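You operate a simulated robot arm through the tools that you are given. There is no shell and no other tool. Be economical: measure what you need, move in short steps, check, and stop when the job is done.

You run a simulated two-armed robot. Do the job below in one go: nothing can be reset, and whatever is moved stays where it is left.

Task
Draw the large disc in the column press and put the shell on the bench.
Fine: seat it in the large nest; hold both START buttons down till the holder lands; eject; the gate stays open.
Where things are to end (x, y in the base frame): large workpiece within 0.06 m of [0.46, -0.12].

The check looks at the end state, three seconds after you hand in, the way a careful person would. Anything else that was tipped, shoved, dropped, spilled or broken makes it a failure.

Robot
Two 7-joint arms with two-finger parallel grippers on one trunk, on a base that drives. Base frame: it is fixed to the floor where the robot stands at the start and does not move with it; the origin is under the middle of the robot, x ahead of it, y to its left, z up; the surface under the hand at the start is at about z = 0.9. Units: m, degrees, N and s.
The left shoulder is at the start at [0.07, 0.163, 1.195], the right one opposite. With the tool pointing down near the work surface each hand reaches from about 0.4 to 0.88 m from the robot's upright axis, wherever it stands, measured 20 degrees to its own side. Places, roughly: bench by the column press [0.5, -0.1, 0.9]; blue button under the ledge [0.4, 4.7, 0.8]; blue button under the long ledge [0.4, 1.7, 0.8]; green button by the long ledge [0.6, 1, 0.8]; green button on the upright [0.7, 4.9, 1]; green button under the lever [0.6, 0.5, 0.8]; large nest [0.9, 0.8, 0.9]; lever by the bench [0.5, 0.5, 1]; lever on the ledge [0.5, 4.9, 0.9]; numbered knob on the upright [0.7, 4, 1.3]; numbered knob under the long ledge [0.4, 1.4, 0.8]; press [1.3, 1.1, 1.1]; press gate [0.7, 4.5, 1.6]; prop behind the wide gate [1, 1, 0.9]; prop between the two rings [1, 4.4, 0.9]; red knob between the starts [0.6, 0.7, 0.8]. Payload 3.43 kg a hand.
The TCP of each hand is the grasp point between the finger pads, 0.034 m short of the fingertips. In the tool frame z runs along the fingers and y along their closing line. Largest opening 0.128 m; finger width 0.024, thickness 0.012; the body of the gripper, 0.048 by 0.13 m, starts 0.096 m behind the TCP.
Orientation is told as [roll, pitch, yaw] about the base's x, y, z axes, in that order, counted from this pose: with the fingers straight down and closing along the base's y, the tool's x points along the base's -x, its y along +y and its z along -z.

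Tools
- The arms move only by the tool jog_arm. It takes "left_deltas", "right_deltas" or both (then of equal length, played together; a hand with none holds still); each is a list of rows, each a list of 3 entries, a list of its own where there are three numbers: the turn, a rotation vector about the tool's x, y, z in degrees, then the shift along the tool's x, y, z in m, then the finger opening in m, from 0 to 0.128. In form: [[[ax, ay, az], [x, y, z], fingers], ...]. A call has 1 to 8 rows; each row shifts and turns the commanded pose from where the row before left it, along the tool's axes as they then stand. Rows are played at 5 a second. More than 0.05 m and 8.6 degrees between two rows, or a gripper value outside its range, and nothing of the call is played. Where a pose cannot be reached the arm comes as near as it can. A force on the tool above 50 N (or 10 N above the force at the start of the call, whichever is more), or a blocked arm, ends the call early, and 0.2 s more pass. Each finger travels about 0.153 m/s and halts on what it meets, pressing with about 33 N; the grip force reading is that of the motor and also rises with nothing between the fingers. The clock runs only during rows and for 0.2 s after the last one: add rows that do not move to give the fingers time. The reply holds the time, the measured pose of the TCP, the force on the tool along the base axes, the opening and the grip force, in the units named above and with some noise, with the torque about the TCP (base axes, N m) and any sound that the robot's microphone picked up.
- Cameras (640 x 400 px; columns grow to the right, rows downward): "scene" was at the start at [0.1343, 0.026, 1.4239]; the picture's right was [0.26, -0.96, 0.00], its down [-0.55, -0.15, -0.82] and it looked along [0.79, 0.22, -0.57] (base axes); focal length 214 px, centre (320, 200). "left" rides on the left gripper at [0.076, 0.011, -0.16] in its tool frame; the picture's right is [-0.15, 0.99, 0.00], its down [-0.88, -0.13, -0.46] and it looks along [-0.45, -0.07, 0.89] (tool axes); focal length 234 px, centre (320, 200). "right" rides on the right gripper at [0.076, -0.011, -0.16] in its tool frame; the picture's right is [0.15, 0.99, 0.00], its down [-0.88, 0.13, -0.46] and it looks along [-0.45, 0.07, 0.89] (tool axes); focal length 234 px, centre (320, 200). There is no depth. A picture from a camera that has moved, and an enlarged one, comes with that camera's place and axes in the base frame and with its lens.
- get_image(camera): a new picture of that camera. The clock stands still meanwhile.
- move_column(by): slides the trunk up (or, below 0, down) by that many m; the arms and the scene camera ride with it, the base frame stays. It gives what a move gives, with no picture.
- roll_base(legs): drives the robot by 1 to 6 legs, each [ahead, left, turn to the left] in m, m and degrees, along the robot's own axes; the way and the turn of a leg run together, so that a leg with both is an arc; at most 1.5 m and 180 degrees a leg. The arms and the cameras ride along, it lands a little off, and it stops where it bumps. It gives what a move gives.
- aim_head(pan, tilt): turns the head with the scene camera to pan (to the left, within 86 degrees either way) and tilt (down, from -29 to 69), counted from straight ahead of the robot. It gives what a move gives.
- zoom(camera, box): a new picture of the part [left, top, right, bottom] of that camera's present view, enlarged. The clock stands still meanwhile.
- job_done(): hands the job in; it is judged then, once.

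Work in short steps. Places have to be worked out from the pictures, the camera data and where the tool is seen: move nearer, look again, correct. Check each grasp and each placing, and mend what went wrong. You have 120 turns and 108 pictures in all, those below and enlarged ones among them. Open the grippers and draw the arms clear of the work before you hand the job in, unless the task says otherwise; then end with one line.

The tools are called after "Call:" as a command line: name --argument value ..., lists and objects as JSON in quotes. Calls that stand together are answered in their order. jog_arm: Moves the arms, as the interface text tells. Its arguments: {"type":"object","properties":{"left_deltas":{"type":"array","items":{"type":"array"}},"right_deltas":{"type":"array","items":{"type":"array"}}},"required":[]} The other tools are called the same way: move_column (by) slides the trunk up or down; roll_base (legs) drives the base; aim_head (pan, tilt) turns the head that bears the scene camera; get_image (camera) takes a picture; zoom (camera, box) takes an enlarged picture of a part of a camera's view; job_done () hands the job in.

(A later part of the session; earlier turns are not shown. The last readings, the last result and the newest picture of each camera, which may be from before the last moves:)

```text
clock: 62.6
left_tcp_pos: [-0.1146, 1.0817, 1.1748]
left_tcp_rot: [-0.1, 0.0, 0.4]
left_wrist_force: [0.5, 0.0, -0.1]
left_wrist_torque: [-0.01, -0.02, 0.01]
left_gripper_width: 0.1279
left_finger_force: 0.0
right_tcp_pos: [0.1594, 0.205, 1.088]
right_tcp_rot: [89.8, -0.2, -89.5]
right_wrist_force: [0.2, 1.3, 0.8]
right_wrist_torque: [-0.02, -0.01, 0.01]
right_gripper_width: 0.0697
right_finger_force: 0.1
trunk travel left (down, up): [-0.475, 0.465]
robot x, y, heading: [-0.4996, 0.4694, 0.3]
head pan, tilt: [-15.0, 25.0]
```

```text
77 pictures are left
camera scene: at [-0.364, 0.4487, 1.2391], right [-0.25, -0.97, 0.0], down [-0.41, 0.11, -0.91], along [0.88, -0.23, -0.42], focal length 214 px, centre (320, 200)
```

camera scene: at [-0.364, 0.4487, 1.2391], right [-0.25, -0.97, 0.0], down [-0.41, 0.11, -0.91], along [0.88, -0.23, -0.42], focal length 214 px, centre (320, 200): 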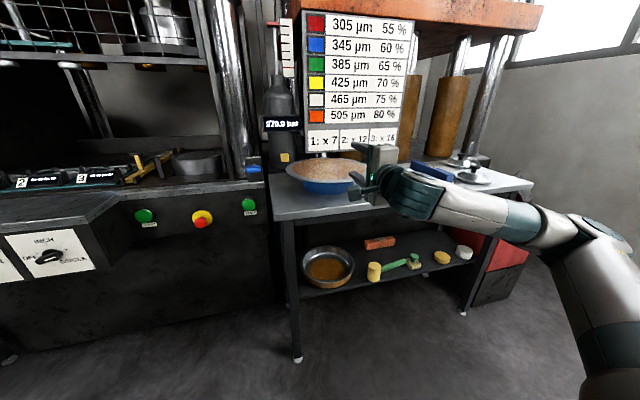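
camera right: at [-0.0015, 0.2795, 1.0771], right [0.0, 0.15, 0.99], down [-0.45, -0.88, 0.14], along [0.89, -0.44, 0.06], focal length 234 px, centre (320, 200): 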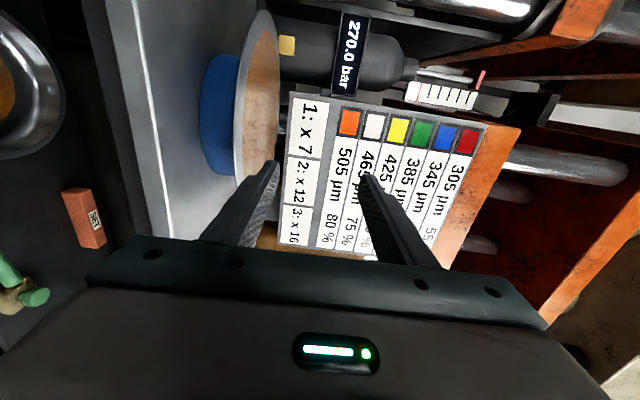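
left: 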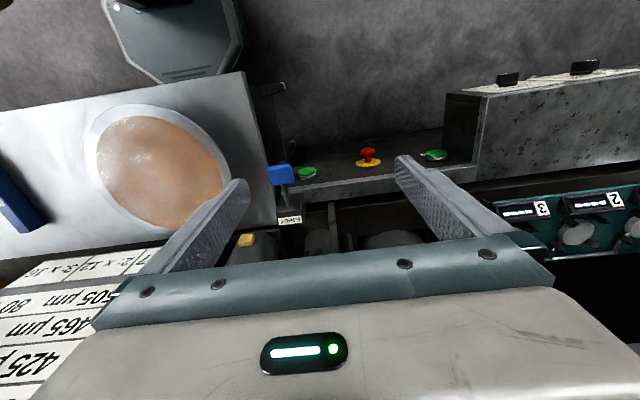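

Arm can't go lower in that pose, so I lower the trunk instead.

Call:
move_column --by -0.118

Call:
get_image --camera "right"

Call:
get_image --camera "scene"

Call:
zoom --camera "scene" --box '[260, 120, 420, 220]'

```text
clock: 64.0
left_tcp_pos: [-0.1129, 1.0813, 1.0582]
left_tcp_rot: [0.0, -0.1, 0.4]
left_wrist_force: [-0.8, 0.9, -0.5]
left_wrist_torque: [-0.03, 0.01, 0.0]
left_gripper_width: 0.128
left_finger_force: 0.0
right_tcp_pos: [0.1576, 0.206, 0.9702]
right_tcp_rot: [89.8, -0.2, -89.5]
right_wrist_force: [-0.1, -0.4, -0.9]
right_wrist_torque: [0.0, 0.0, -0.02]
right_gripper_width: 0.0701
right_finger_force: 0.0
trunk travel left (down, up): [-0.357, 0.583]
robot x, y, heading: [-0.5006, 0.4673, 0.2]
head pan, tilt: [-15.0, 25.0]
```

```text
76 pictures are left
camera right: at [-0.0018, 0.2795, 0.9594], right [0.0, 0.15, 0.99], down [-0.45, -0.88, 0.14], along [0.89, -0.44, 0.06], focal length 234 px, centre (320, 200)
```

right: 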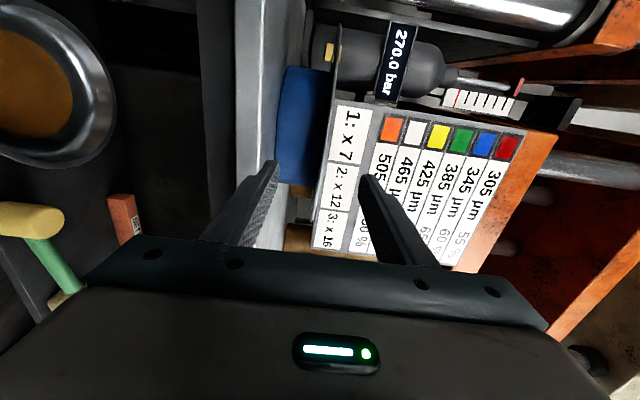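

```text
75 pictures are left
camera scene: at [-0.3643, 0.4486, 1.1212], right [-0.25, -0.97, 0.0], down [-0.41, 0.11, -0.91], along [0.88, -0.23, -0.42], focal length 214 px, centre (320, 200)
```

scene: 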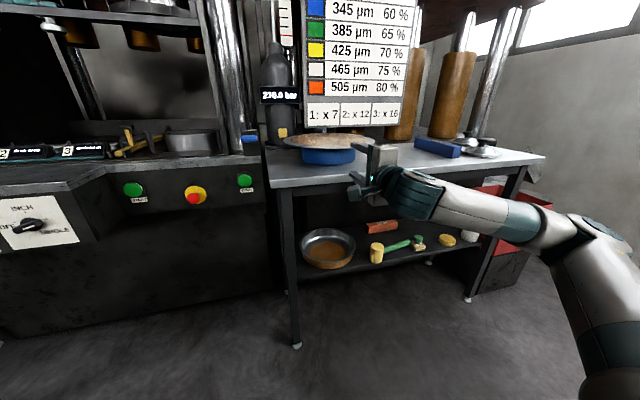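

```text
4.00 times, centred on (340, 170) of scene
camera zoom: at [-0.3643, 0.4486, 1.1212], right [-0.25, -0.97, 0.0], down [-0.41, 0.11, -0.91], along [0.88, -0.23, -0.42], focal length 858 px, centre (240, 320)
```

zoom: 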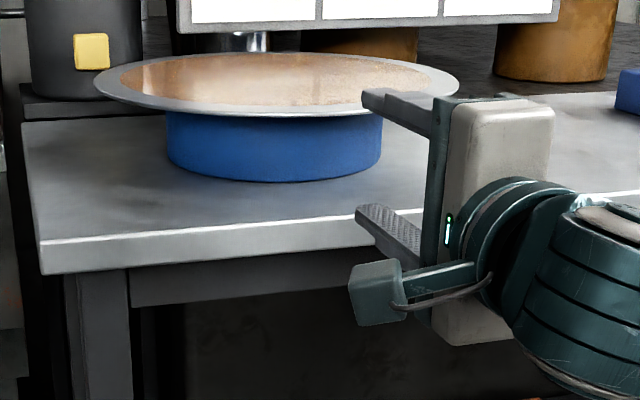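

Rim is at about z = 0.978; I raise slightly and approach with the base, then look.

Call:
move_column --by 0.008

Call:
roll_base --legs '[[0.12, 0, 0]]'

Call:
get_image --camera "right"

Call:
aim_head --pan -22 --tilt 25

Call:
zoom --camera "scene" --box '[240, 120, 400, 220]'

```text
clock: 64.6
left_tcp_pos: [-0.1137, 1.0806, 1.0634]
left_tcp_rot: [0.0, 0.1, 0.4]
left_wrist_force: [-0.2, -0.3, 0.2]
left_wrist_torque: [-0.01, -0.03, 0.01]
left_gripper_width: 0.1282
left_finger_force: 0.1
right_tcp_pos: [0.1584, 0.2058, 0.9771]
right_tcp_rot: [89.8, -0.2, -89.6]
right_wrist_force: [0.0, 0.9, -1.1]
right_wrist_torque: [-0.01, -0.02, 0.0]
right_gripper_width: 0.07
right_finger_force: 0.1
trunk travel left (down, up): [-0.365, 0.575]
robot x, y, heading: [-0.5048, 0.4719, 0.3]
head pan, tilt: [-15.0, 25.0]
```

```text
clock: 65.9
left_tcp_pos: [0.0087, 1.0814, 1.0633]
left_tcp_rot: [0.1, 0.0, 0.4]
left_wrist_force: [-0.4, 0.3, 0.2]
left_wrist_torque: [-0.01, 0.03, 0.0]
left_gripper_width: 0.1282
left_finger_force: 0.0
right_tcp_pos: [0.2801, 0.2073, 0.9769]
right_tcp_rot: [89.7, -0.1, -89.6]
right_wrist_force: [0.2, 0.1, -0.1]
right_wrist_torque: [0.04, 0.0, 0.02]
right_gripper_width: 0.0701
right_finger_force: 0.1
trunk travel left (down, up): [-0.365, 0.575]
robot x, y, heading: [-0.38, 0.473, 0.4]
head pan, tilt: [-15.0, 25.0]
```

```text
73 pictures are left
camera right: at [0.1202, 0.2802, 0.9665], right [0.0, 0.15, 0.99], down [-0.45, -0.88, 0.14], along [0.89, -0.44, 0.06], focal length 234 px, centre (320, 200)
```

right: 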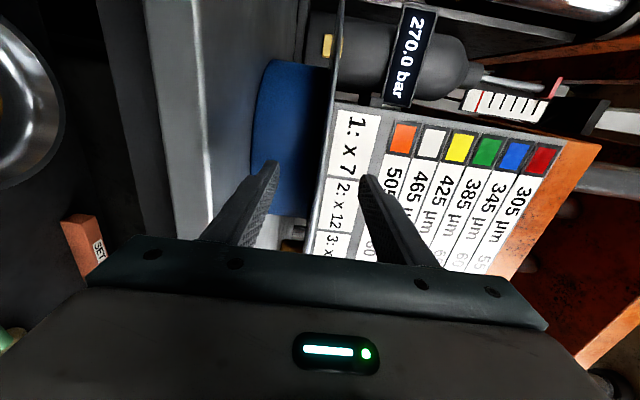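

```text
clock: 66.5
left_tcp_pos: [0.0066, 1.0819, 1.0641]
left_tcp_rot: [0.0, -0.2, 0.3]
left_wrist_force: [-0.3, 0.7, 0.5]
left_wrist_torque: [0.01, -0.01, 0.0]
left_gripper_width: 0.1279
left_finger_force: 0.0
right_tcp_pos: [0.2783, 0.2061, 0.978]
right_tcp_rot: [89.8, -0.1, -89.6]
right_wrist_force: [-0.9, 0.1, -1.1]
right_wrist_torque: [0.02, -0.06, 0.03]
right_gripper_width: 0.0701
right_finger_force: 0.0
trunk travel left (down, up): [-0.365, 0.575]
robot x, y, heading: [-0.3859, 0.4685, 0.4]
head pan, tilt: [-22.0, 25.0]
```

```text
4.00 times, centred on (320, 170) of scene
camera zoom: at [-0.247, 0.4386, 1.1291], right [-0.37, -0.93, 0.0], down [-0.39, 0.16, -0.91], along [0.84, -0.33, -0.42], focal length 858 px, centre (320, 320)
```

zoom: 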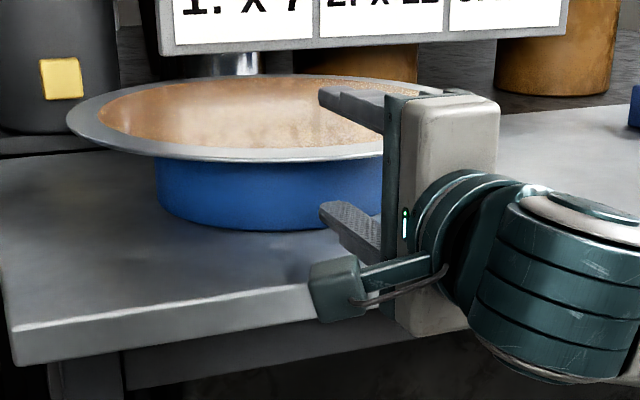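

The disc edge is a few mm above finger centre (z≈0.983). I raise 5 mm and advance 0.037 m.

Call:
jog_arm --right_deltas '[[[0, 0, 0], [0, 0.005, 0], 0.07], [[0, 0, 0], [0, 0, 0.019], 0.07], [[0, 0, 0], [0, 0, 0.018], 0.07], [[0, 0, 0], [0, 0, 0], 0.07]]'

Call:
get_image --camera "right"

Call:
zoom --camera "scene" --box '[240, 120, 400, 220]'

```text
clock: 67.5
left_tcp_pos: [0.0073, 1.0813, 1.0639]
left_tcp_rot: [0.1, 0.0, 0.5]
left_wrist_force: [0.1, 0.3, -0.3]
left_wrist_torque: [-0.02, 0.02, 0.01]
left_gripper_width: 0.1281
left_finger_force: 0.1
right_tcp_pos: [0.3157, 0.2073, 0.9848]
right_tcp_rot: [89.5, -0.2, -89.6]
right_wrist_force: [-0.3, -0.9, -0.1]
right_wrist_torque: [-0.01, -0.02, 0.01]
right_gripper_width: 0.0698
right_finger_force: 0.1
trunk travel left (down, up): [-0.365, 0.575]
robot x, y, heading: [-0.3821, 0.4702, 0.2]
head pan, tilt: [-22.0, 25.0]
```

```text
71 pictures are left
camera right: at [0.1562, 0.2801, 0.9732], right [0.01, 0.15, 0.99], down [-0.45, -0.88, 0.14], along [0.89, -0.44, 0.06], focal length 234 px, centre (320, 200)
```

right: 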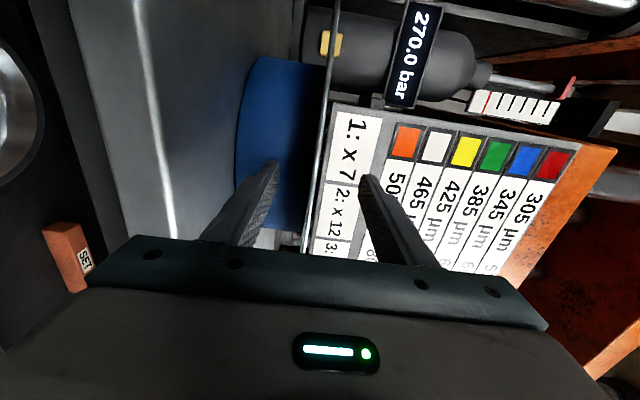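

```text
4.00 times, centred on (320, 170) of scene
camera zoom: at [-0.2466, 0.4384, 1.129], right [-0.37, -0.93, 0.0], down [-0.39, 0.16, -0.91], along [0.84, -0.34, -0.42], focal length 858 px, centre (320, 320)
```

zoom: 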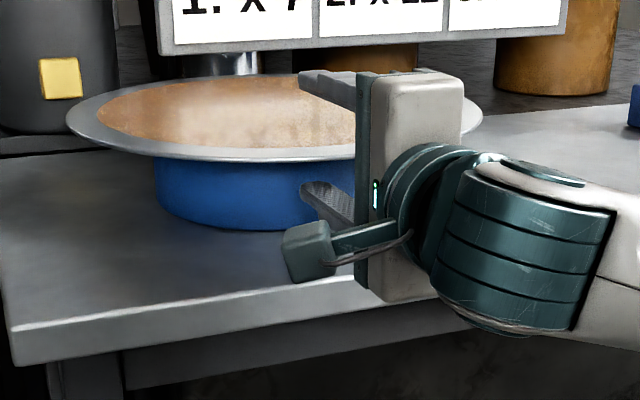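

The disc lies between the fingers, nearly centred, inserted about 0.05 m. I close the gripper.

Call:
jog_arm --right_deltas '[[[0, 0, 0], [0, 0, 0], 0.04], [[0, 0, 0], [0, 0, 0], 0.02], [[0, 0, 0], [0, 0, 0], 0.0], [[0, 0, 0], [0, 0, 0], 0.0], [[0, 0, 0], [0, 0, 0], 0.0]]'

Call:
get_image --camera "right"

Call:
zoom --camera "scene" --box '[240, 120, 400, 220]'

```text
clock: 68.7
left_tcp_pos: [0.0074, 1.0816, 1.0635]
left_tcp_rot: [0.1, 0.1, 0.4]
left_wrist_force: [-0.1, 0.6, 0.6]
left_wrist_torque: [0.02, -0.03, 0.04]
left_gripper_width: 0.1282
left_finger_force: 0.1
right_tcp_pos: [0.3156, 0.2063, 0.9824]
right_tcp_rot: [89.4, -0.1, -89.6]
right_wrist_force: [0.1, -1.1, -0.5]
right_wrist_torque: [0.05, 0.8, 0.05]
right_gripper_width: 0.0036
right_finger_force: 32.8
trunk travel left (down, up): [-0.365, 0.575]
robot x, y, heading: [-0.3788, 0.4702, 0.4]
head pan, tilt: [-22.0, 25.0]
```

```text
69 pictures are left
camera right: at [0.1565, 0.2801, 0.9727], right [0.01, 0.15, 0.99], down [-0.45, -0.88, 0.14], along [0.89, -0.44, 0.06], focal length 234 px, centre (320, 200)
```

right: 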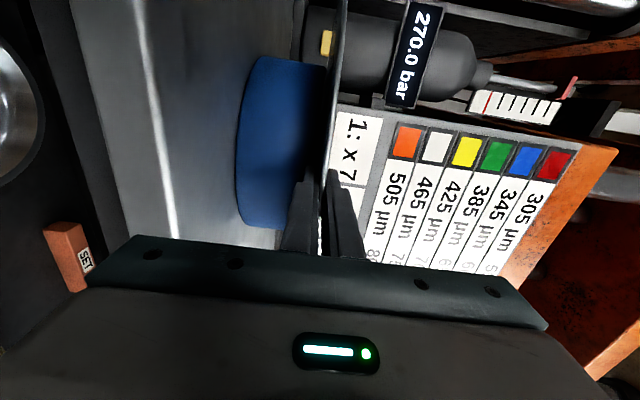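

```text
4.00 times, centred on (320, 170) of scene
camera zoom: at [-0.2461, 0.4384, 1.1289], right [-0.37, -0.93, 0.0], down [-0.39, 0.16, -0.91], along [0.84, -0.33, -0.42], focal length 858 px, centre (320, 320)
```

zoom: 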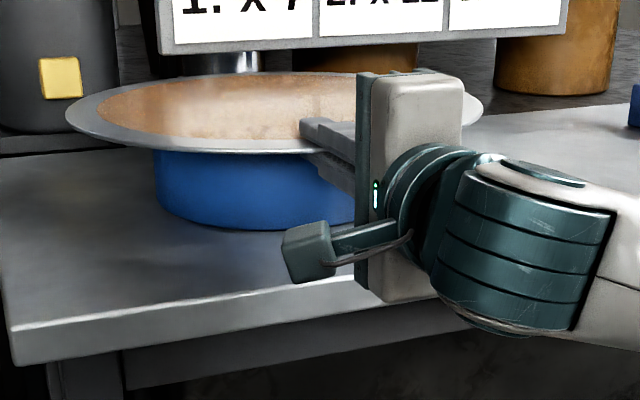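

Gripped (3.6 mm). I lift a little by the trunk and check.

Call:
move_column --by 0.04

Call:
zoom --camera "scene" --box '[240, 120, 400, 220]'

```text
clock: 69.6
left_tcp_pos: [0.0082, 1.0807, 1.1035]
left_tcp_rot: [0.0, 0.0, 0.3]
left_wrist_force: [0.1, -0.2, 0.4]
left_wrist_torque: [0.01, 0.04, 0.0]
left_gripper_width: 0.1281
left_finger_force: 0.1
right_tcp_pos: [0.3165, 0.2075, 1.0235]
right_tcp_rot: [89.4, -0.2, -89.5]
right_wrist_force: [-0.4, 0.5, -5.0]
right_wrist_torque: [0.11, 0.8, 0.0]
right_gripper_width: 0.0036
right_finger_force: 32.8
trunk travel left (down, up): [-0.405, 0.535]
robot x, y, heading: [-0.3809, 0.4716, 0.4]
head pan, tilt: [-22.0, 25.0]
```

```text
4.00 times, centred on (320, 170) of scene
camera zoom: at [-0.2458, 0.4384, 1.1689], right [-0.37, -0.93, 0.0], down [-0.39, 0.16, -0.91], along [0.84, -0.33, -0.42], focal length 858 px, centre (320, 320)
```

zoom: 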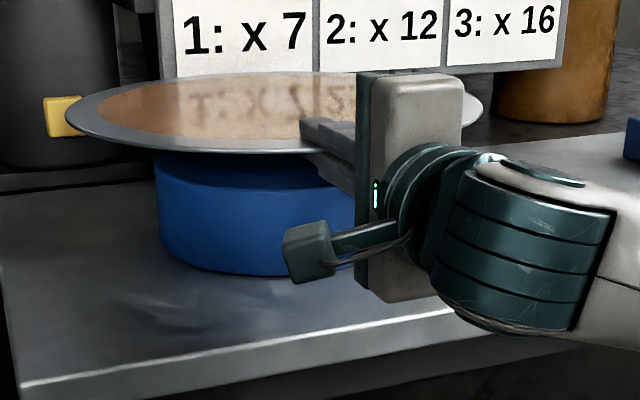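

The disc hangs securely (≈0.5 kg) and the stand stayed. I lift, back off and go left in front of the nest.

Call:
move_column --by 0.1

Call:
roll_base --legs '[[-0.3, 0, 0], [0, 0.58, 0], [0.2, 0, 0]]'

Call:
aim_head --pan -15 --tilt 15

Call:
get_image --camera "scene"

Call:
get_image --camera "right"

```text
clock: 70.9
left_tcp_pos: [0.0089, 1.0805, 1.2032]
left_tcp_rot: [0.0, 0.0, 0.4]
left_wrist_force: [0.1, 0.4, 0.3]
left_wrist_torque: [-0.01, 0.06, -0.01]
left_gripper_width: 0.1279
left_finger_force: 0.1
right_tcp_pos: [0.3174, 0.2061, 1.1227]
right_tcp_rot: [89.5, -0.2, -89.6]
right_wrist_force: [0.4, -0.1, -5.1]
right_wrist_torque: [0.09, 0.82, -0.02]
right_gripper_width: 0.0039
right_finger_force: 32.6
trunk travel left (down, up): [-0.505, 0.435]
robot x, y, heading: [-0.3801, 0.4673, 0.3]
head pan, tilt: [-22.0, 25.0]
```

```text
clock: 77.1
left_tcp_pos: [-0.0945, 1.6598, 1.2045]
left_tcp_rot: [0.1, 0.1, 0.1]
left_wrist_force: [1.4, -0.1, -0.9]
left_wrist_torque: [0.0, -0.01, 0.01]
left_gripper_width: 0.128
left_finger_force: 0.0
right_tcp_pos: [0.2104, 0.783, 1.1225]
right_tcp_rot: [89.4, -0.2, -89.7]
right_wrist_force: [-0.3, -0.6, -4.9]
right_wrist_torque: [0.08, 0.81, 0.01]
right_gripper_width: 0.0038
right_finger_force: 33.3
trunk travel left (down, up): [-0.505, 0.435]
robot x, y, heading: [-0.4886, 1.0462, 0.3]
head pan, tilt: [-22.0, 25.0]
```

```text
clock: 77.8
left_tcp_pos: [-0.095, 1.6595, 1.2052]
left_tcp_rot: [0.0, -0.1, 0.2]
left_wrist_force: [-0.3, 0.0, -0.6]
left_wrist_torque: [-0.02, -0.02, 0.04]
left_gripper_width: 0.128
left_finger_force: 0.1
right_tcp_pos: [0.21, 0.7836, 1.123]
right_tcp_rot: [89.4, -0.1, -89.7]
right_wrist_force: [0.0, -0.3, -4.7]
right_wrist_torque: [0.08, 0.77, -0.02]
right_gripper_width: 0.0038
right_finger_force: 32.8
trunk travel left (down, up): [-0.505, 0.435]
robot x, y, heading: [-0.4878, 1.0477, 0.0]
head pan, tilt: [-15.0, 15.0]
```

```text
66 pictures are left
camera scene: at [-0.3465, 1.0275, 1.2851], right [-0.26, -0.97, 0.0], down [-0.25, 0.07, -0.97], along [0.93, -0.25, -0.26], focal length 214 px, centre (320, 200)
```

scene: 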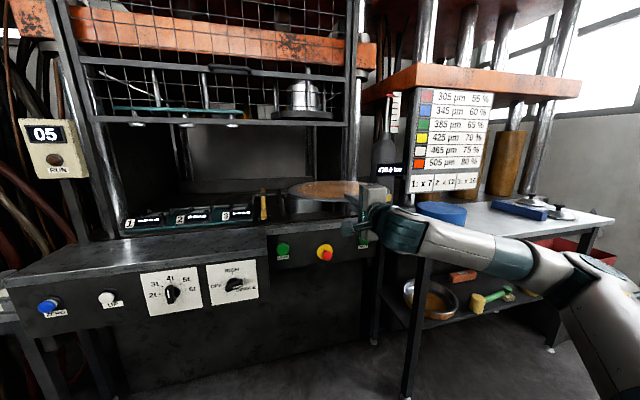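

```text
65 pictures are left
camera right: at [0.0507, 0.8575, 1.1127], right [0.01, 0.15, 0.99], down [-0.45, -0.88, 0.14], along [0.89, -0.45, 0.06], focal length 234 px, centre (320, 200)
```

right: 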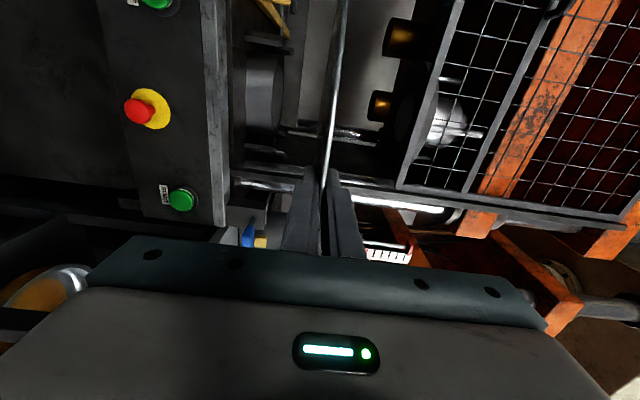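

Clear path under the gate at z≈1.12. I drive in most of the way and look.

Call:
roll_base --legs '[[0.4, 0, 0]]'

Call:
aim_head --pan -20 --tilt 22

Call:
get_image --camera "scene"

Call:
zoom --camera "scene" --box '[220, 110, 420, 235]'

Call:
get_image --camera "right"

```text
clock: 80.3
left_tcp_pos: [0.3055, 1.6611, 1.2028]
left_tcp_rot: [-0.1, -0.2, 0.3]
left_wrist_force: [-0.1, 0.6, 0.1]
left_wrist_torque: [0.01, 0.03, -0.04]
left_gripper_width: 0.128
left_finger_force: 0.0
right_tcp_pos: [0.6117, 0.7865, 1.1235]
right_tcp_rot: [89.5, -0.3, -89.6]
right_wrist_force: [-5.1, 9.1, -6.1]
right_wrist_torque: [0.21, 0.96, 0.56]
right_gripper_width: 0.0039
right_finger_force: 33.0
trunk travel left (down, up): [-0.505, 0.435]
robot x, y, heading: [-0.0841, 1.0496, 0.1]
head pan, tilt: [-15.0, 15.0]
```

```text
clock: 81.0
left_tcp_pos: [0.3054, 1.6618, 1.2034]
left_tcp_rot: [0.1, 0.1, 0.3]
left_wrist_force: [-1.1, -0.1, -0.2]
left_wrist_torque: [0.01, 0.01, -0.02]
left_gripper_width: 0.1277
left_finger_force: 0.1
right_tcp_pos: [0.613, 0.7861, 1.1233]
right_tcp_rot: [89.4, -0.3, -89.6]
right_wrist_force: [-0.7, 2.8, -6.5]
right_wrist_torque: [0.29, 0.97, 0.44]
right_gripper_width: 0.0039
right_finger_force: 32.5
trunk travel left (down, up): [-0.505, 0.435]
robot x, y, heading: [-0.0846, 1.0536, 0.2]
head pan, tilt: [-20.0, 22.0]
```

```text
64 pictures are left
camera scene: at [0.0523, 1.0218, 1.2738], right [-0.34, -0.94, 0.0], down [-0.35, 0.13, -0.93], along [0.87, -0.31, -0.37], focal length 214 px, centre (320, 200)
```

scene: 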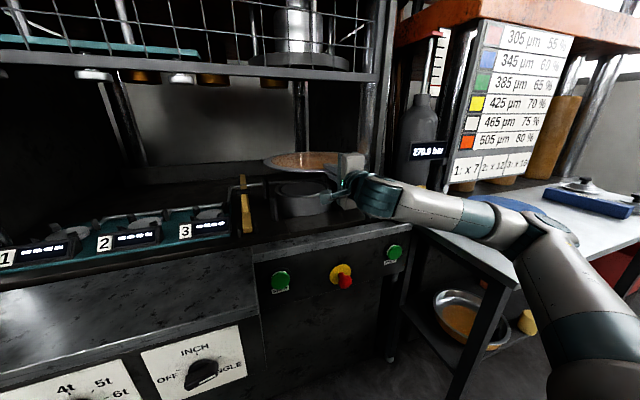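

```text
3.20 times, centred on (320, 172) of scene
camera zoom: at [0.0523, 1.0218, 1.2738], right [-0.34, -0.94, 0.0], down [-0.35, 0.13, -0.93], along [0.87, -0.31, -0.37], focal length 686 px, centre (320, 288)
```

zoom: 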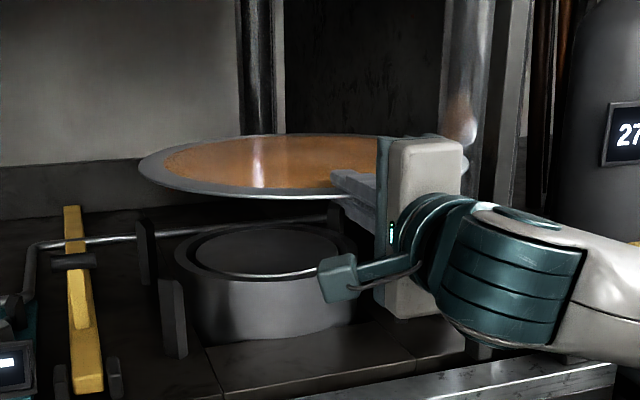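

```text
62 pictures are left
camera right: at [0.4526, 0.8602, 1.1124], right [0.01, 0.15, 0.99], down [-0.45, -0.88, 0.14], along [0.89, -0.44, 0.06], focal length 234 px, centre (320, 200)
```

right: 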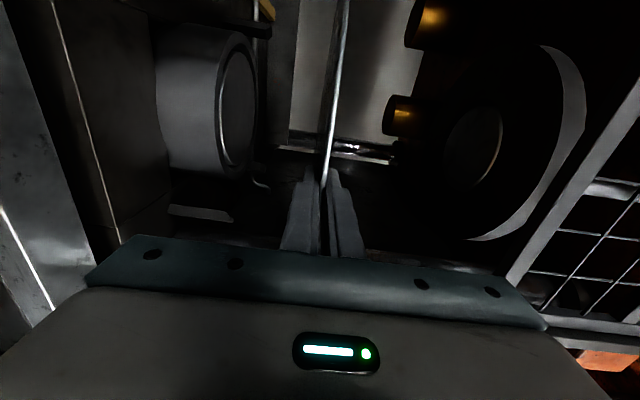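

A side force appeared: the disc's right edge brushes the gate upright. I back out, shift left 0.07, and re-enter.

Call:
roll_base --legs '[[-0.16, 0, 0], [0, 0.07, 0]]'

Call:
zoom --camera "scene" --box '[220, 110, 460, 260]'

```text
clock: 83.0
left_tcp_pos: [0.1464, 1.7318, 1.2039]
left_tcp_rot: [0.0, 0.0, 0.2]
left_wrist_force: [-0.4, 1.0, 0.4]
left_wrist_torque: [-0.06, -0.01, 0.05]
left_gripper_width: 0.128
left_finger_force: 0.0
right_tcp_pos: [0.4542, 0.8554, 1.1239]
right_tcp_rot: [89.5, -0.2, -89.5]
right_wrist_force: [-0.8, 0.6, -4.4]
right_wrist_torque: [0.06, 0.79, 0.02]
right_gripper_width: 0.0038
right_finger_force: 33.0
trunk travel left (down, up): [-0.505, 0.435]
robot x, y, heading: [-0.2413, 1.1207, 0.3]
head pan, tilt: [-20.0, 22.0]
```

```text
2.67 times, centred on (340, 185) of scene
camera zoom: at [-0.1066, 1.0916, 1.2739], right [-0.34, -0.94, 0.0], down [-0.35, 0.13, -0.93], along [0.87, -0.31, -0.37], focal length 572 px, centre (267, 240)
```

zoom: 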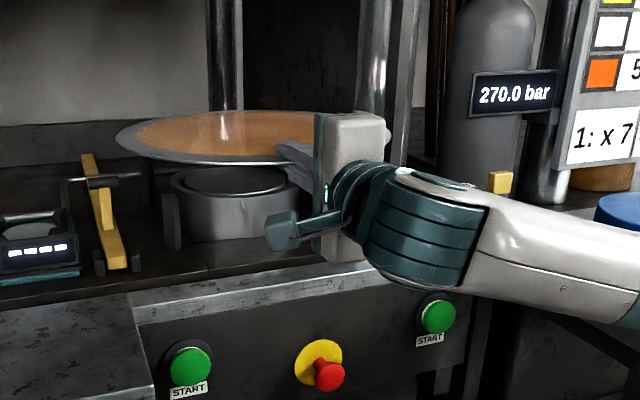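

Grip intact, force normal. I enter with the offset.

Call:
roll_base --legs '[[0.26, 0, 0]]'

Call:
zoom --camera "scene" --box '[220, 110, 460, 260]'

Call:
get_image --camera "right"

```text
clock: 84.8
left_tcp_pos: [0.4037, 1.7326, 1.2046]
left_tcp_rot: [0.0, -0.1, 0.5]
left_wrist_force: [0.2, -0.4, -0.4]
left_wrist_torque: [-0.01, 0.0, -0.01]
left_gripper_width: 0.128
left_finger_force: 0.0
right_tcp_pos: [0.7122, 0.8577, 1.1229]
right_tcp_rot: [89.4, -0.2, -89.6]
right_wrist_force: [-0.3, -0.4, -6.0]
right_wrist_torque: [0.06, 0.8, -0.06]
right_gripper_width: 0.0038
right_finger_force: 32.9
trunk travel left (down, up): [-0.505, 0.435]
robot x, y, heading: [0.0165, 1.1189, 0.5]
head pan, tilt: [-20.0, 22.0]
```

```text
2.67 times, centred on (340, 185) of scene
camera zoom: at [0.1519, 1.0923, 1.2738], right [-0.34, -0.94, 0.0], down [-0.35, 0.13, -0.93], along [0.87, -0.31, -0.38], focal length 572 px, centre (267, 240)
```

zoom: 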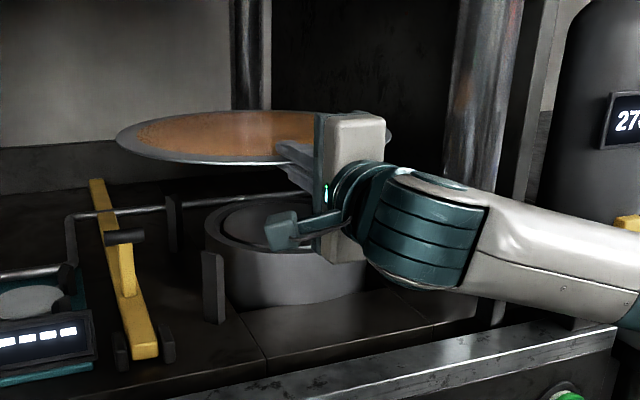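

```text
59 pictures are left
camera right: at [0.5526, 0.9312, 1.1124], right [0.01, 0.15, 0.99], down [-0.45, -0.88, 0.14], along [0.89, -0.44, 0.06], focal length 234 px, centre (320, 200)
```

right: 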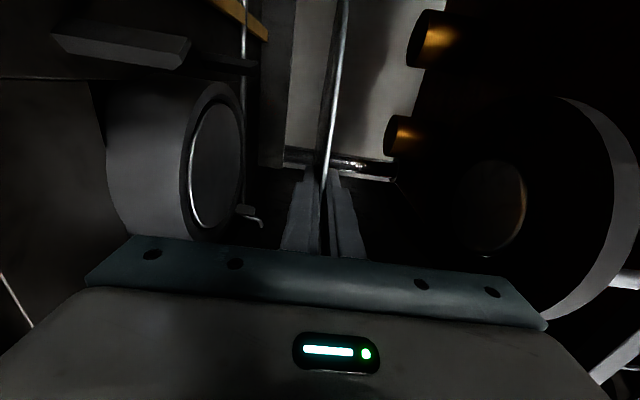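

Inside with the force normal. I shift right 0.06 and forward 0.02 to be over the nest (est. centre 0.897, 0.79), then lower partway and look.

Call:
jog_arm --right_deltas '[[[0, 0, 0], [0, 0, 0.02], 0.0], [[0, 0, 0], [-0.02, 0, 0], 0.0], [[0, 0, 0], [-0.02, 0, 0], 0.0], [[0, 0, 0], [-0.02, 0, 0], 0.0], [[0, 0, 0], [0, 0, 0], 0.0]]'

Call:
move_column --by -0.075

Call:
aim_head --pan -25 --tilt 20

Call:
zoom --camera "scene" --box '[220, 110, 460, 260]'

Call:
get_image --camera "right"

```text
clock: 86.0
left_tcp_pos: [0.4038, 1.7331, 1.2035]
left_tcp_rot: [0.0, 0.0, 0.4]
left_wrist_force: [0.2, -0.6, 0.1]
left_wrist_torque: [-0.05, 0.01, -0.01]
left_gripper_width: 0.1282
left_finger_force: 0.0
right_tcp_pos: [0.7337, 0.796, 1.1232]
right_tcp_rot: [89.4, -0.2, -89.5]
right_wrist_force: [-0.1, 0.4, -5.4]
right_wrist_torque: [0.03, 0.79, 0.01]
right_gripper_width: 0.0038
right_finger_force: 32.9
trunk travel left (down, up): [-0.505, 0.435]
robot x, y, heading: [0.0115, 1.1186, 0.2]
head pan, tilt: [-20.0, 22.0]
```

```text
clock: 87.2
left_tcp_pos: [0.4025, 1.7315, 1.1298]
left_tcp_rot: [0.1, 0.0, 0.5]
left_wrist_force: [0.4, -0.1, 0.9]
left_wrist_torque: [-0.01, 0.0, -0.02]
left_gripper_width: 0.1279
left_finger_force: 0.1
right_tcp_pos: [0.7339, 0.7968, 1.0488]
right_tcp_rot: [89.3, -0.2, -89.5]
right_wrist_force: [-0.3, 1.1, -5.5]
right_wrist_torque: [0.05, 0.83, -0.02]
right_gripper_width: 0.0041
right_finger_force: 33.1
trunk travel left (down, up): [-0.43, 0.51]
robot x, y, heading: [0.0133, 1.1241, 0.2]
head pan, tilt: [-20.0, 22.0]
```

```text
clock: 87.8
left_tcp_pos: [0.4024, 1.7327, 1.1288]
left_tcp_rot: [0.0, -0.1, 0.5]
left_wrist_force: [-0.5, 0.0, 0.1]
left_wrist_torque: [0.02, -0.03, -0.01]
left_gripper_width: 0.1284
left_finger_force: 0.1
right_tcp_pos: [0.7326, 0.7976, 1.0465]
right_tcp_rot: [89.4, -0.2, -89.5]
right_wrist_force: [-0.1, -0.2, -4.3]
right_wrist_torque: [0.03, 0.79, -0.02]
right_gripper_width: 0.0039
right_finger_force: 32.9
trunk travel left (down, up): [-0.43, 0.51]
robot x, y, heading: [0.0154, 1.1213, 0.6]
head pan, tilt: [-25.0, 20.0]
```

```text
2.67 times, centred on (340, 185) of scene
camera zoom: at [0.1486, 1.0846, 1.202], right [-0.42, -0.91, 0.0], down [-0.31, 0.14, -0.94], along [0.85, -0.39, -0.34], focal length 572 px, centre (267, 240)
```

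zoom: 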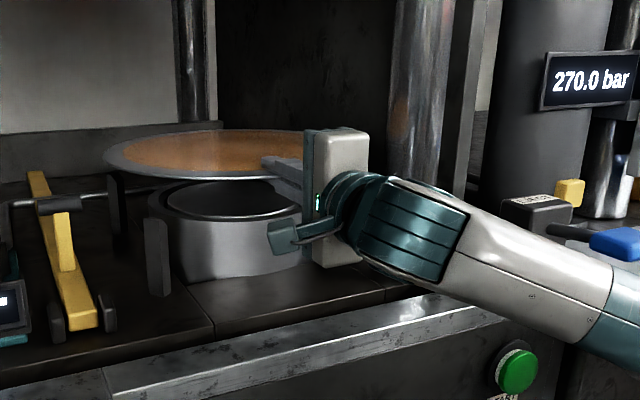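

```text
57 pictures are left
camera right: at [0.5733, 0.8711, 1.0373], right [0.01, 0.15, 0.99], down [-0.45, -0.88, 0.14], along [0.89, -0.44, 0.06], focal length 234 px, centre (320, 200)
```

right: 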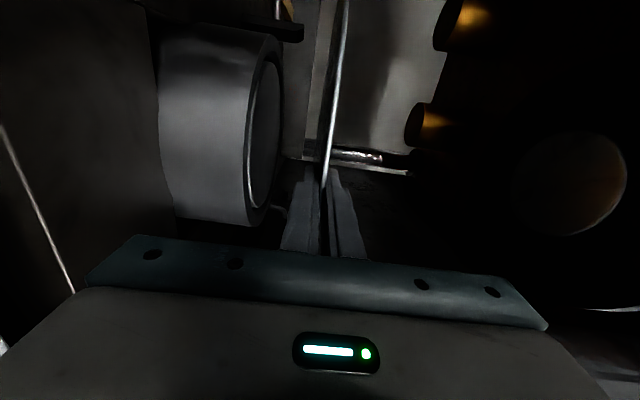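

Lowered to 1.047. Refined estimate of nest centre ≈ (0.905, 0.79), top z≈0.98; I nudge slightly and go down to just above it.

Call:
jog_arm --right_deltas '[[[0, 0, 0], [-0.005, 0, 0.007], 0.0], [[0, 0, 0], [0, 0, 0], 0.0]]'

Call:
move_column --by -0.045

Call:
zoom --camera "scene" --box '[230, 130, 390, 230]'

Call:
get_image --camera "right"

```text
clock: 88.4
left_tcp_pos: [0.4026, 1.7329, 1.1289]
left_tcp_rot: [0.1, 0.0, 0.5]
left_wrist_force: [-0.1, 0.7, 0.0]
left_wrist_torque: [0.03, -0.01, 0.03]
left_gripper_width: 0.128
left_finger_force: 0.0
right_tcp_pos: [0.74, 0.7927, 1.0487]
right_tcp_rot: [89.4, -0.2, -89.6]
right_wrist_force: [0.7, 0.4, -6.2]
right_wrist_torque: [0.05, 0.81, -0.02]
right_gripper_width: 0.0039
right_finger_force: 33.3
trunk travel left (down, up): [-0.43, 0.51]
robot x, y, heading: [0.0121, 1.1194, 0.2]
head pan, tilt: [-25.0, 20.0]
```

```text
clock: 89.3
left_tcp_pos: [0.4025, 1.7316, 1.0829]
left_tcp_rot: [0.0, 0.0, 0.4]
left_wrist_force: [-0.8, -0.3, 0.0]
left_wrist_torque: [0.0, -0.01, 0.01]
left_gripper_width: 0.1278
left_finger_force: 0.0
right_tcp_pos: [0.7394, 0.7915, 1.0028]
right_tcp_rot: [89.4, -0.3, -89.6]
right_wrist_force: [0.5, -0.7, -5.0]
right_wrist_torque: [0.0, 0.79, -0.02]
right_gripper_width: 0.0038
right_finger_force: 32.9
trunk travel left (down, up): [-0.385, 0.555]
robot x, y, heading: [0.0206, 1.118, 0.2]
head pan, tilt: [-25.0, 20.0]
```

```text
4.00 times, centred on (310, 180) of scene
camera zoom: at [0.1481, 1.0846, 1.1571], right [-0.42, -0.91, 0.0], down [-0.31, 0.14, -0.94], along [0.85, -0.39, -0.34], focal length 858 px, centre (360, 280)
```

zoom: 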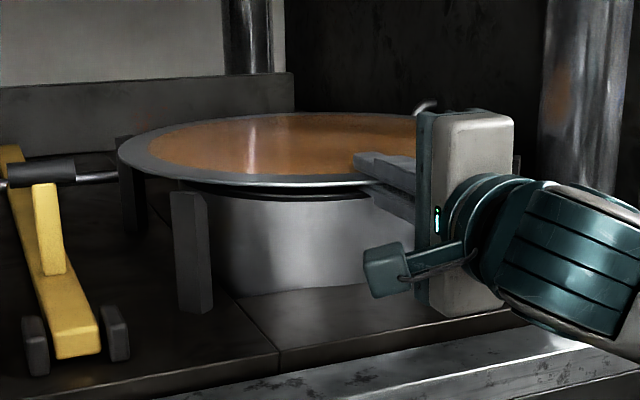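

```text
55 pictures are left
camera right: at [0.5799, 0.8662, 0.9927], right [0.01, 0.15, 0.99], down [-0.45, -0.88, 0.14], along [0.89, -0.44, 0.06], focal length 234 px, centre (320, 200)
```

right: 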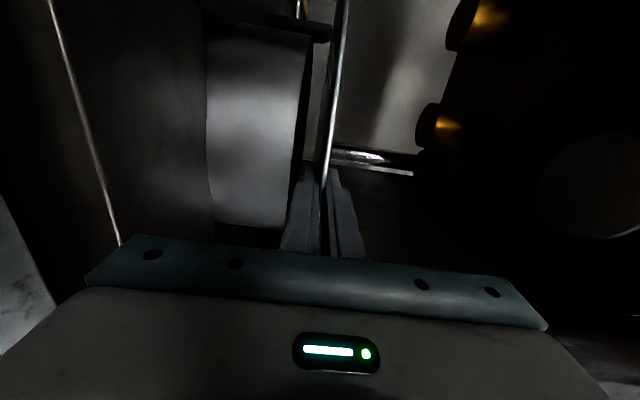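

Post positions suggest the centre is a bit farther (x≈0.92). I advance 0.015 and check against the posts.

Call:
jog_arm --right_deltas '[[[0, 0, 0], [-0.002, 0, 0.015], 0.0], [[0, 0, 0], [0, 0, 0], 0.0]]'

Call:
zoom --camera "scene" --box '[240, 150, 340, 212]'

```text
clock: 89.9
left_tcp_pos: [0.402, 1.7322, 1.0837]
left_tcp_rot: [0.0, 0.0, 0.5]
left_wrist_force: [0.8, 0.0, -0.4]
left_wrist_torque: [0.01, 0.02, 0.02]
left_gripper_width: 0.1282
left_finger_force: 0.1
right_tcp_pos: [0.7553, 0.7896, 1.0024]
right_tcp_rot: [89.4, -0.2, -89.5]
right_wrist_force: [-0.1, -0.3, -4.6]
right_wrist_torque: [0.05, 0.74, -0.01]
right_gripper_width: 0.0041
right_finger_force: 33.2
trunk travel left (down, up): [-0.385, 0.555]
robot x, y, heading: [0.0147, 1.1234, 0.8]
head pan, tilt: [-25.0, 20.0]
```

```text
6.40 times, centred on (290, 181) of scene
camera zoom: at [0.1482, 1.0845, 1.1571], right [-0.42, -0.91, 0.0], down [-0.31, 0.14, -0.94], along [0.85, -0.39, -0.34], focal length 1373 px, centre (512, 322)
```

zoom: 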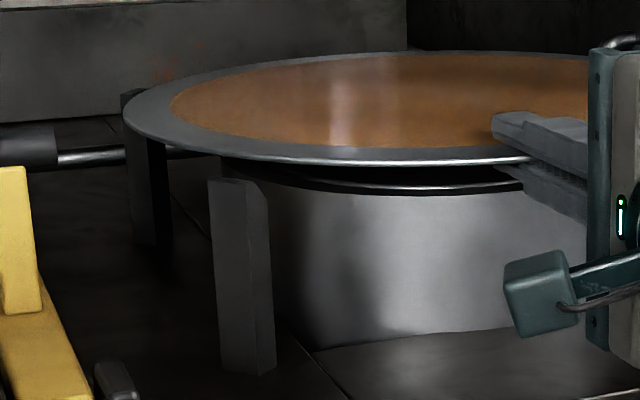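

Posts have lead-in chamfers. I lower gently in steps and watch forces.

Call:
move_column --by -0.012

Call:
zoom --camera "scene" --box '[240, 150, 340, 212]'

```text
clock: 90.5
left_tcp_pos: [0.4018, 1.7323, 1.0722]
left_tcp_rot: [0.0, 0.0, 0.5]
left_wrist_force: [-0.1, -0.6, -0.6]
left_wrist_torque: [0.0, 0.02, -0.01]
left_gripper_width: 0.1279
left_finger_force: 0.0
right_tcp_pos: [0.7548, 0.791, 0.993]
right_tcp_rot: [89.6, -0.2, -89.6]
right_wrist_force: [0.8, -0.8, 0.9]
right_wrist_torque: [-0.79, -0.81, -0.08]
right_gripper_width: 0.0053
right_finger_force: 33.2
trunk travel left (down, up): [-0.373, 0.567]
robot x, y, heading: [0.013, 1.1257, 0.2]
head pan, tilt: [-25.0, 20.0]
```

```text
6.40 times, centred on (290, 181) of scene
camera zoom: at [0.1475, 1.0849, 1.1452], right [-0.42, -0.91, 0.0], down [-0.31, 0.14, -0.94], along [0.85, -0.39, -0.34], focal length 1373 px, centre (512, 322)
```

zoom: 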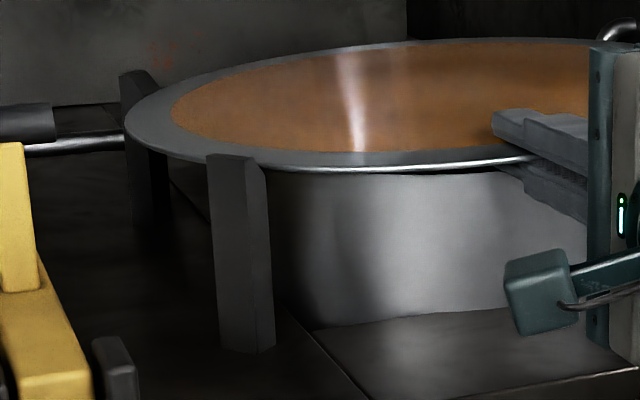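

Contact torque points to the back-right post (≈1.03, 0.66). I lift a little, shift 9 mm toward front-left, and lower again.

Call:
move_column --by 0.01

Call:
jog_arm --right_deltas '[[[0, 0, 0], [0.009, 0, -0.009], 0.0], [[0, 0, 0], [0, 0, 0], 0.0]]'

Call:
move_column --by -0.011

Call:
zoom --camera "scene" --box '[240, 150, 340, 212]'

```text
clock: 91.1
left_tcp_pos: [0.4029, 1.733, 1.0821]
left_tcp_rot: [0.0, -0.1, 0.5]
left_wrist_force: [-0.2, 0.0, 0.1]
left_wrist_torque: [0.0, 0.01, 0.05]
left_gripper_width: 0.1279
left_finger_force: 0.0
right_tcp_pos: [0.7546, 0.7908, 1.0007]
right_tcp_rot: [89.4, -0.1, -89.5]
right_wrist_force: [-1.5, 0.8, -0.9]
right_wrist_torque: [-0.49, -0.26, -0.19]
right_gripper_width: 0.0038
right_finger_force: 33.1
trunk travel left (down, up): [-0.383, 0.557]
robot x, y, heading: [0.0141, 1.1199, 0.2]
head pan, tilt: [-25.0, 20.0]
```

```text
clock: 91.7
left_tcp_pos: [0.4025, 1.7312, 1.0823]
left_tcp_rot: [0.0, 0.0, 0.5]
left_wrist_force: [0.7, 0.1, -0.6]
left_wrist_torque: [-0.01, -0.01, 0.0]
left_gripper_width: 0.128
left_finger_force: 0.1
right_tcp_pos: [0.747, 0.7992, 0.9988]
right_tcp_rot: [89.3, -0.2, -89.5]
right_wrist_force: [-0.5, -0.2, -4.8]
right_wrist_torque: [0.09, 0.78, -0.01]
right_gripper_width: 0.004
right_finger_force: 33.1
trunk travel left (down, up): [-0.383, 0.557]
robot x, y, heading: [0.0169, 1.1239, 0.6]
head pan, tilt: [-25.0, 20.0]
```

```text
clock: 92.3
left_tcp_pos: [0.4031, 1.7319, 1.0703]
left_tcp_rot: [0.0, -0.1, 0.5]
left_wrist_force: [-0.7, 0.5, 0.2]
left_wrist_torque: [-0.01, 0.01, 0.02]
left_gripper_width: 0.1279
left_finger_force: 0.2
right_tcp_pos: [0.7459, 0.7988, 0.9893]
right_tcp_rot: [89.5, -0.2, -89.5]
right_wrist_force: [-0.3, -0.3, -4.8]
right_wrist_torque: [0.02, 0.81, -0.03]
right_gripper_width: 0.0039
right_finger_force: 32.9
trunk travel left (down, up): [-0.372, 0.568]
robot x, y, heading: [0.0157, 1.1239, 0.2]
head pan, tilt: [-25.0, 20.0]
```

```text
6.40 times, centred on (290, 181) of scene
camera zoom: at [0.1481, 1.0846, 1.1441], right [-0.42, -0.91, 0.0], down [-0.31, 0.14, -0.94], along [0.85, -0.39, -0.34], focal length 1373 px, centre (512, 322)
```

zoom: 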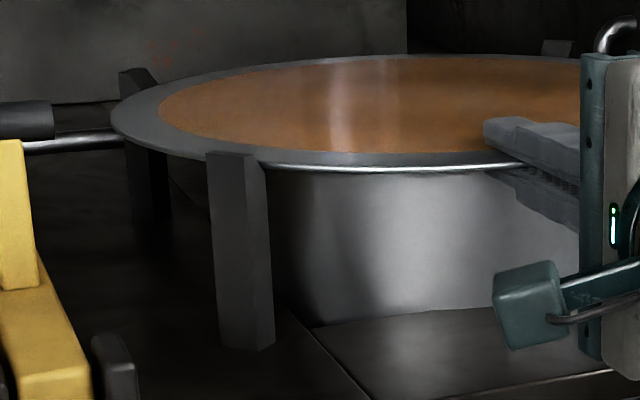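

No contact now at 0.989. I lower further.

Call:
move_column --by -0.006

Call:
zoom --camera "scene" --box '[240, 150, 340, 212]'

```text
clock: 92.8
left_tcp_pos: [0.4017, 1.7321, 1.065]
left_tcp_rot: [0.0, 0.0, 0.5]
left_wrist_force: [-0.1, 0.2, 0.4]
left_wrist_torque: [-0.02, -0.02, 0.01]
left_gripper_width: 0.128
left_finger_force: 0.1
right_tcp_pos: [0.7462, 0.8003, 0.9828]
right_tcp_rot: [89.5, -0.2, -89.6]
right_wrist_force: [0.8, 0.3, -5.0]
right_wrist_torque: [0.02, 0.8, 0.0]
right_gripper_width: 0.0041
right_finger_force: 32.9
trunk travel left (down, up): [-0.366, 0.574]
robot x, y, heading: [0.0151, 1.1221, 0.3]
head pan, tilt: [-25.0, 20.0]
```

```text
6.40 times, centred on (290, 181) of scene
camera zoom: at [0.1482, 1.0846, 1.1381], right [-0.42, -0.91, 0.0], down [-0.31, 0.14, -0.94], along [0.85, -0.39, -0.34], focal length 1373 px, centre (512, 322)
```

zoom: 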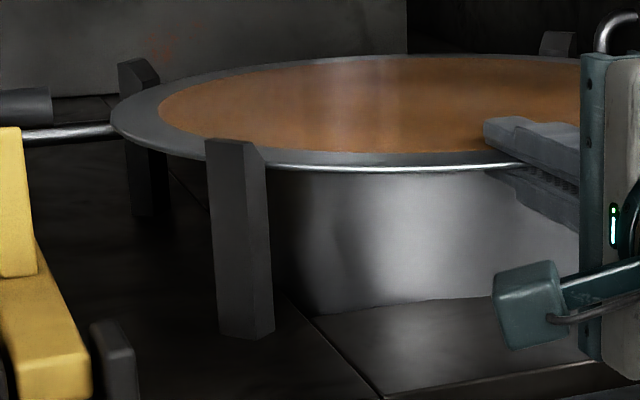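

Still free, between the posts. Another 5 mm.

Call:
move_column --by -0.006

Call:
zoom --camera "scene" --box '[240, 150, 340, 212]'

```text
clock: 93.4
left_tcp_pos: [0.4028, 1.7326, 1.0587]
left_tcp_rot: [0.1, -0.1, 0.5]
left_wrist_force: [0.0, 0.2, 0.3]
left_wrist_torque: [0.0, 0.01, -0.01]
left_gripper_width: 0.1283
left_finger_force: 0.2
right_tcp_pos: [0.7458, 0.7986, 0.979]
right_tcp_rot: [89.6, -0.2, -89.6]
right_wrist_force: [1.6, 0.9, -0.8]
right_wrist_torque: [0.24, -0.52, -0.08]
right_gripper_width: 0.0037
right_finger_force: 33.6
trunk travel left (down, up): [-0.36, 0.58]
robot x, y, heading: [0.0156, 1.1168, 0.2]
head pan, tilt: [-25.0, 20.0]
```

```text
6.40 times, centred on (290, 181) of scene
camera zoom: at [0.1479, 1.0847, 1.1322], right [-0.42, -0.91, 0.0], down [-0.31, 0.14, -0.94], along [0.85, -0.39, -0.34], focal length 1373 px, centre (512, 322)
```

zoom: 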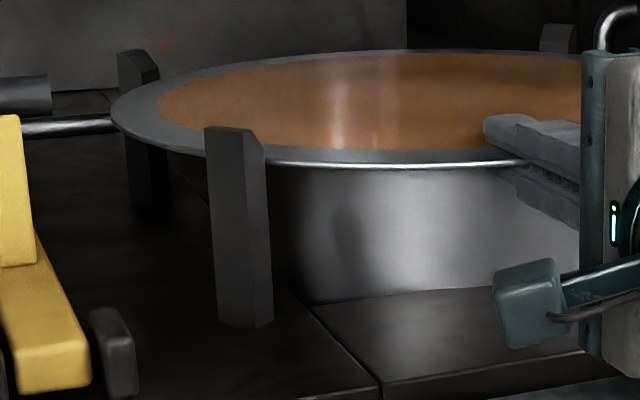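

Contact at z≈0.979, at the ring's back edge – the expected nest height. I lower 2 mm more and read.

Call:
move_column --by -0.003

Call:
get_image --camera "right"

```text
clock: 93.9
left_tcp_pos: [0.4019, 1.734, 1.0575]
left_tcp_rot: [0.1, -0.1, 0.6]
left_wrist_force: [0.2, -1.0, 0.6]
left_wrist_torque: [0.02, 0.0, -0.01]
left_gripper_width: 0.1281
left_finger_force: 0.0
right_tcp_pos: [0.7448, 0.7992, 0.9772]
right_tcp_rot: [89.8, -0.2, -89.5]
right_wrist_force: [5.0, 0.4, 8.2]
right_wrist_torque: [0.32, -1.21, -0.2]
right_gripper_width: 0.0038
right_finger_force: 33.0
trunk travel left (down, up): [-0.357, 0.583]
robot x, y, heading: [0.0142, 1.1193, 0.6]
head pan, tilt: [-25.0, 20.0]
```

```text
49 pictures are left
camera right: at [0.585, 0.8734, 0.9661], right [0.0, 0.15, 0.99], down [-0.45, -0.88, 0.14], along [0.89, -0.44, 0.06], focal length 234 px, centre (320, 200)
```

right: 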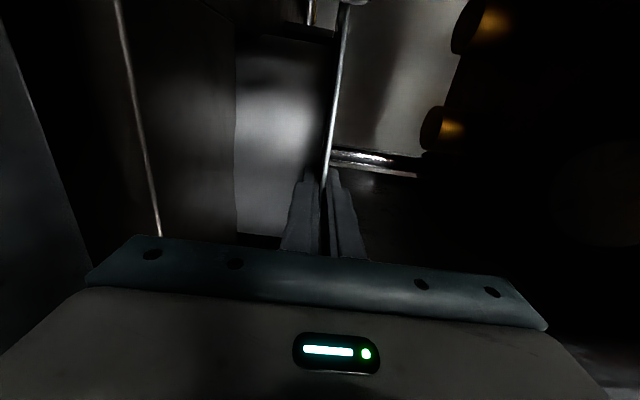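

Support is now centred under the disc: seated flat. I open the fingers moderately and back out with the arm.

Call:
jog_arm --right_deltas '[[[0, 0, 0], [0, 0, 0], 0.02], [[0, 0, 0], [0, 0, 0], 0.04], [[0, 0, 0], [0, 0, 0], 0.05], [[0, 0, 0], [0, 0, 0], 0.05]]'

Call:
zoom --camera "scene" --box '[240, 130, 360, 205]'

```text
clock: 94.9
left_tcp_pos: [0.4031, 1.7327, 1.0562]
left_tcp_rot: [0.0, 0.0, 0.5]
left_wrist_force: [-0.6, -0.8, -0.6]
left_wrist_torque: [-0.01, 0.0, 0.02]
left_gripper_width: 0.1279
left_finger_force: 0.1
right_tcp_pos: [0.745, 0.7986, 0.9745]
right_tcp_rot: [89.4, -0.2, -89.5]
right_wrist_force: [-0.6, -0.9, 0.5]
right_wrist_torque: [-0.01, -0.01, 0.0]
right_gripper_width: 0.05
right_finger_force: 0.2
trunk travel left (down, up): [-0.357, 0.583]
robot x, y, heading: [0.0146, 1.1219, 0.2]
head pan, tilt: [-25.0, 20.0]
```

```text
5.33 times, centred on (300, 168) of scene
camera zoom: at [0.1478, 1.0848, 1.1291], right [-0.42, -0.91, 0.0], down [-0.31, 0.14, -0.94], along [0.85, -0.39, -0.34], focal length 1144 px, centre (427, 373)
```

zoom: 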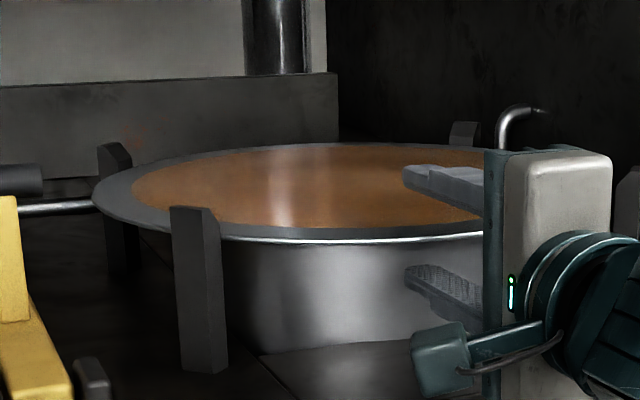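

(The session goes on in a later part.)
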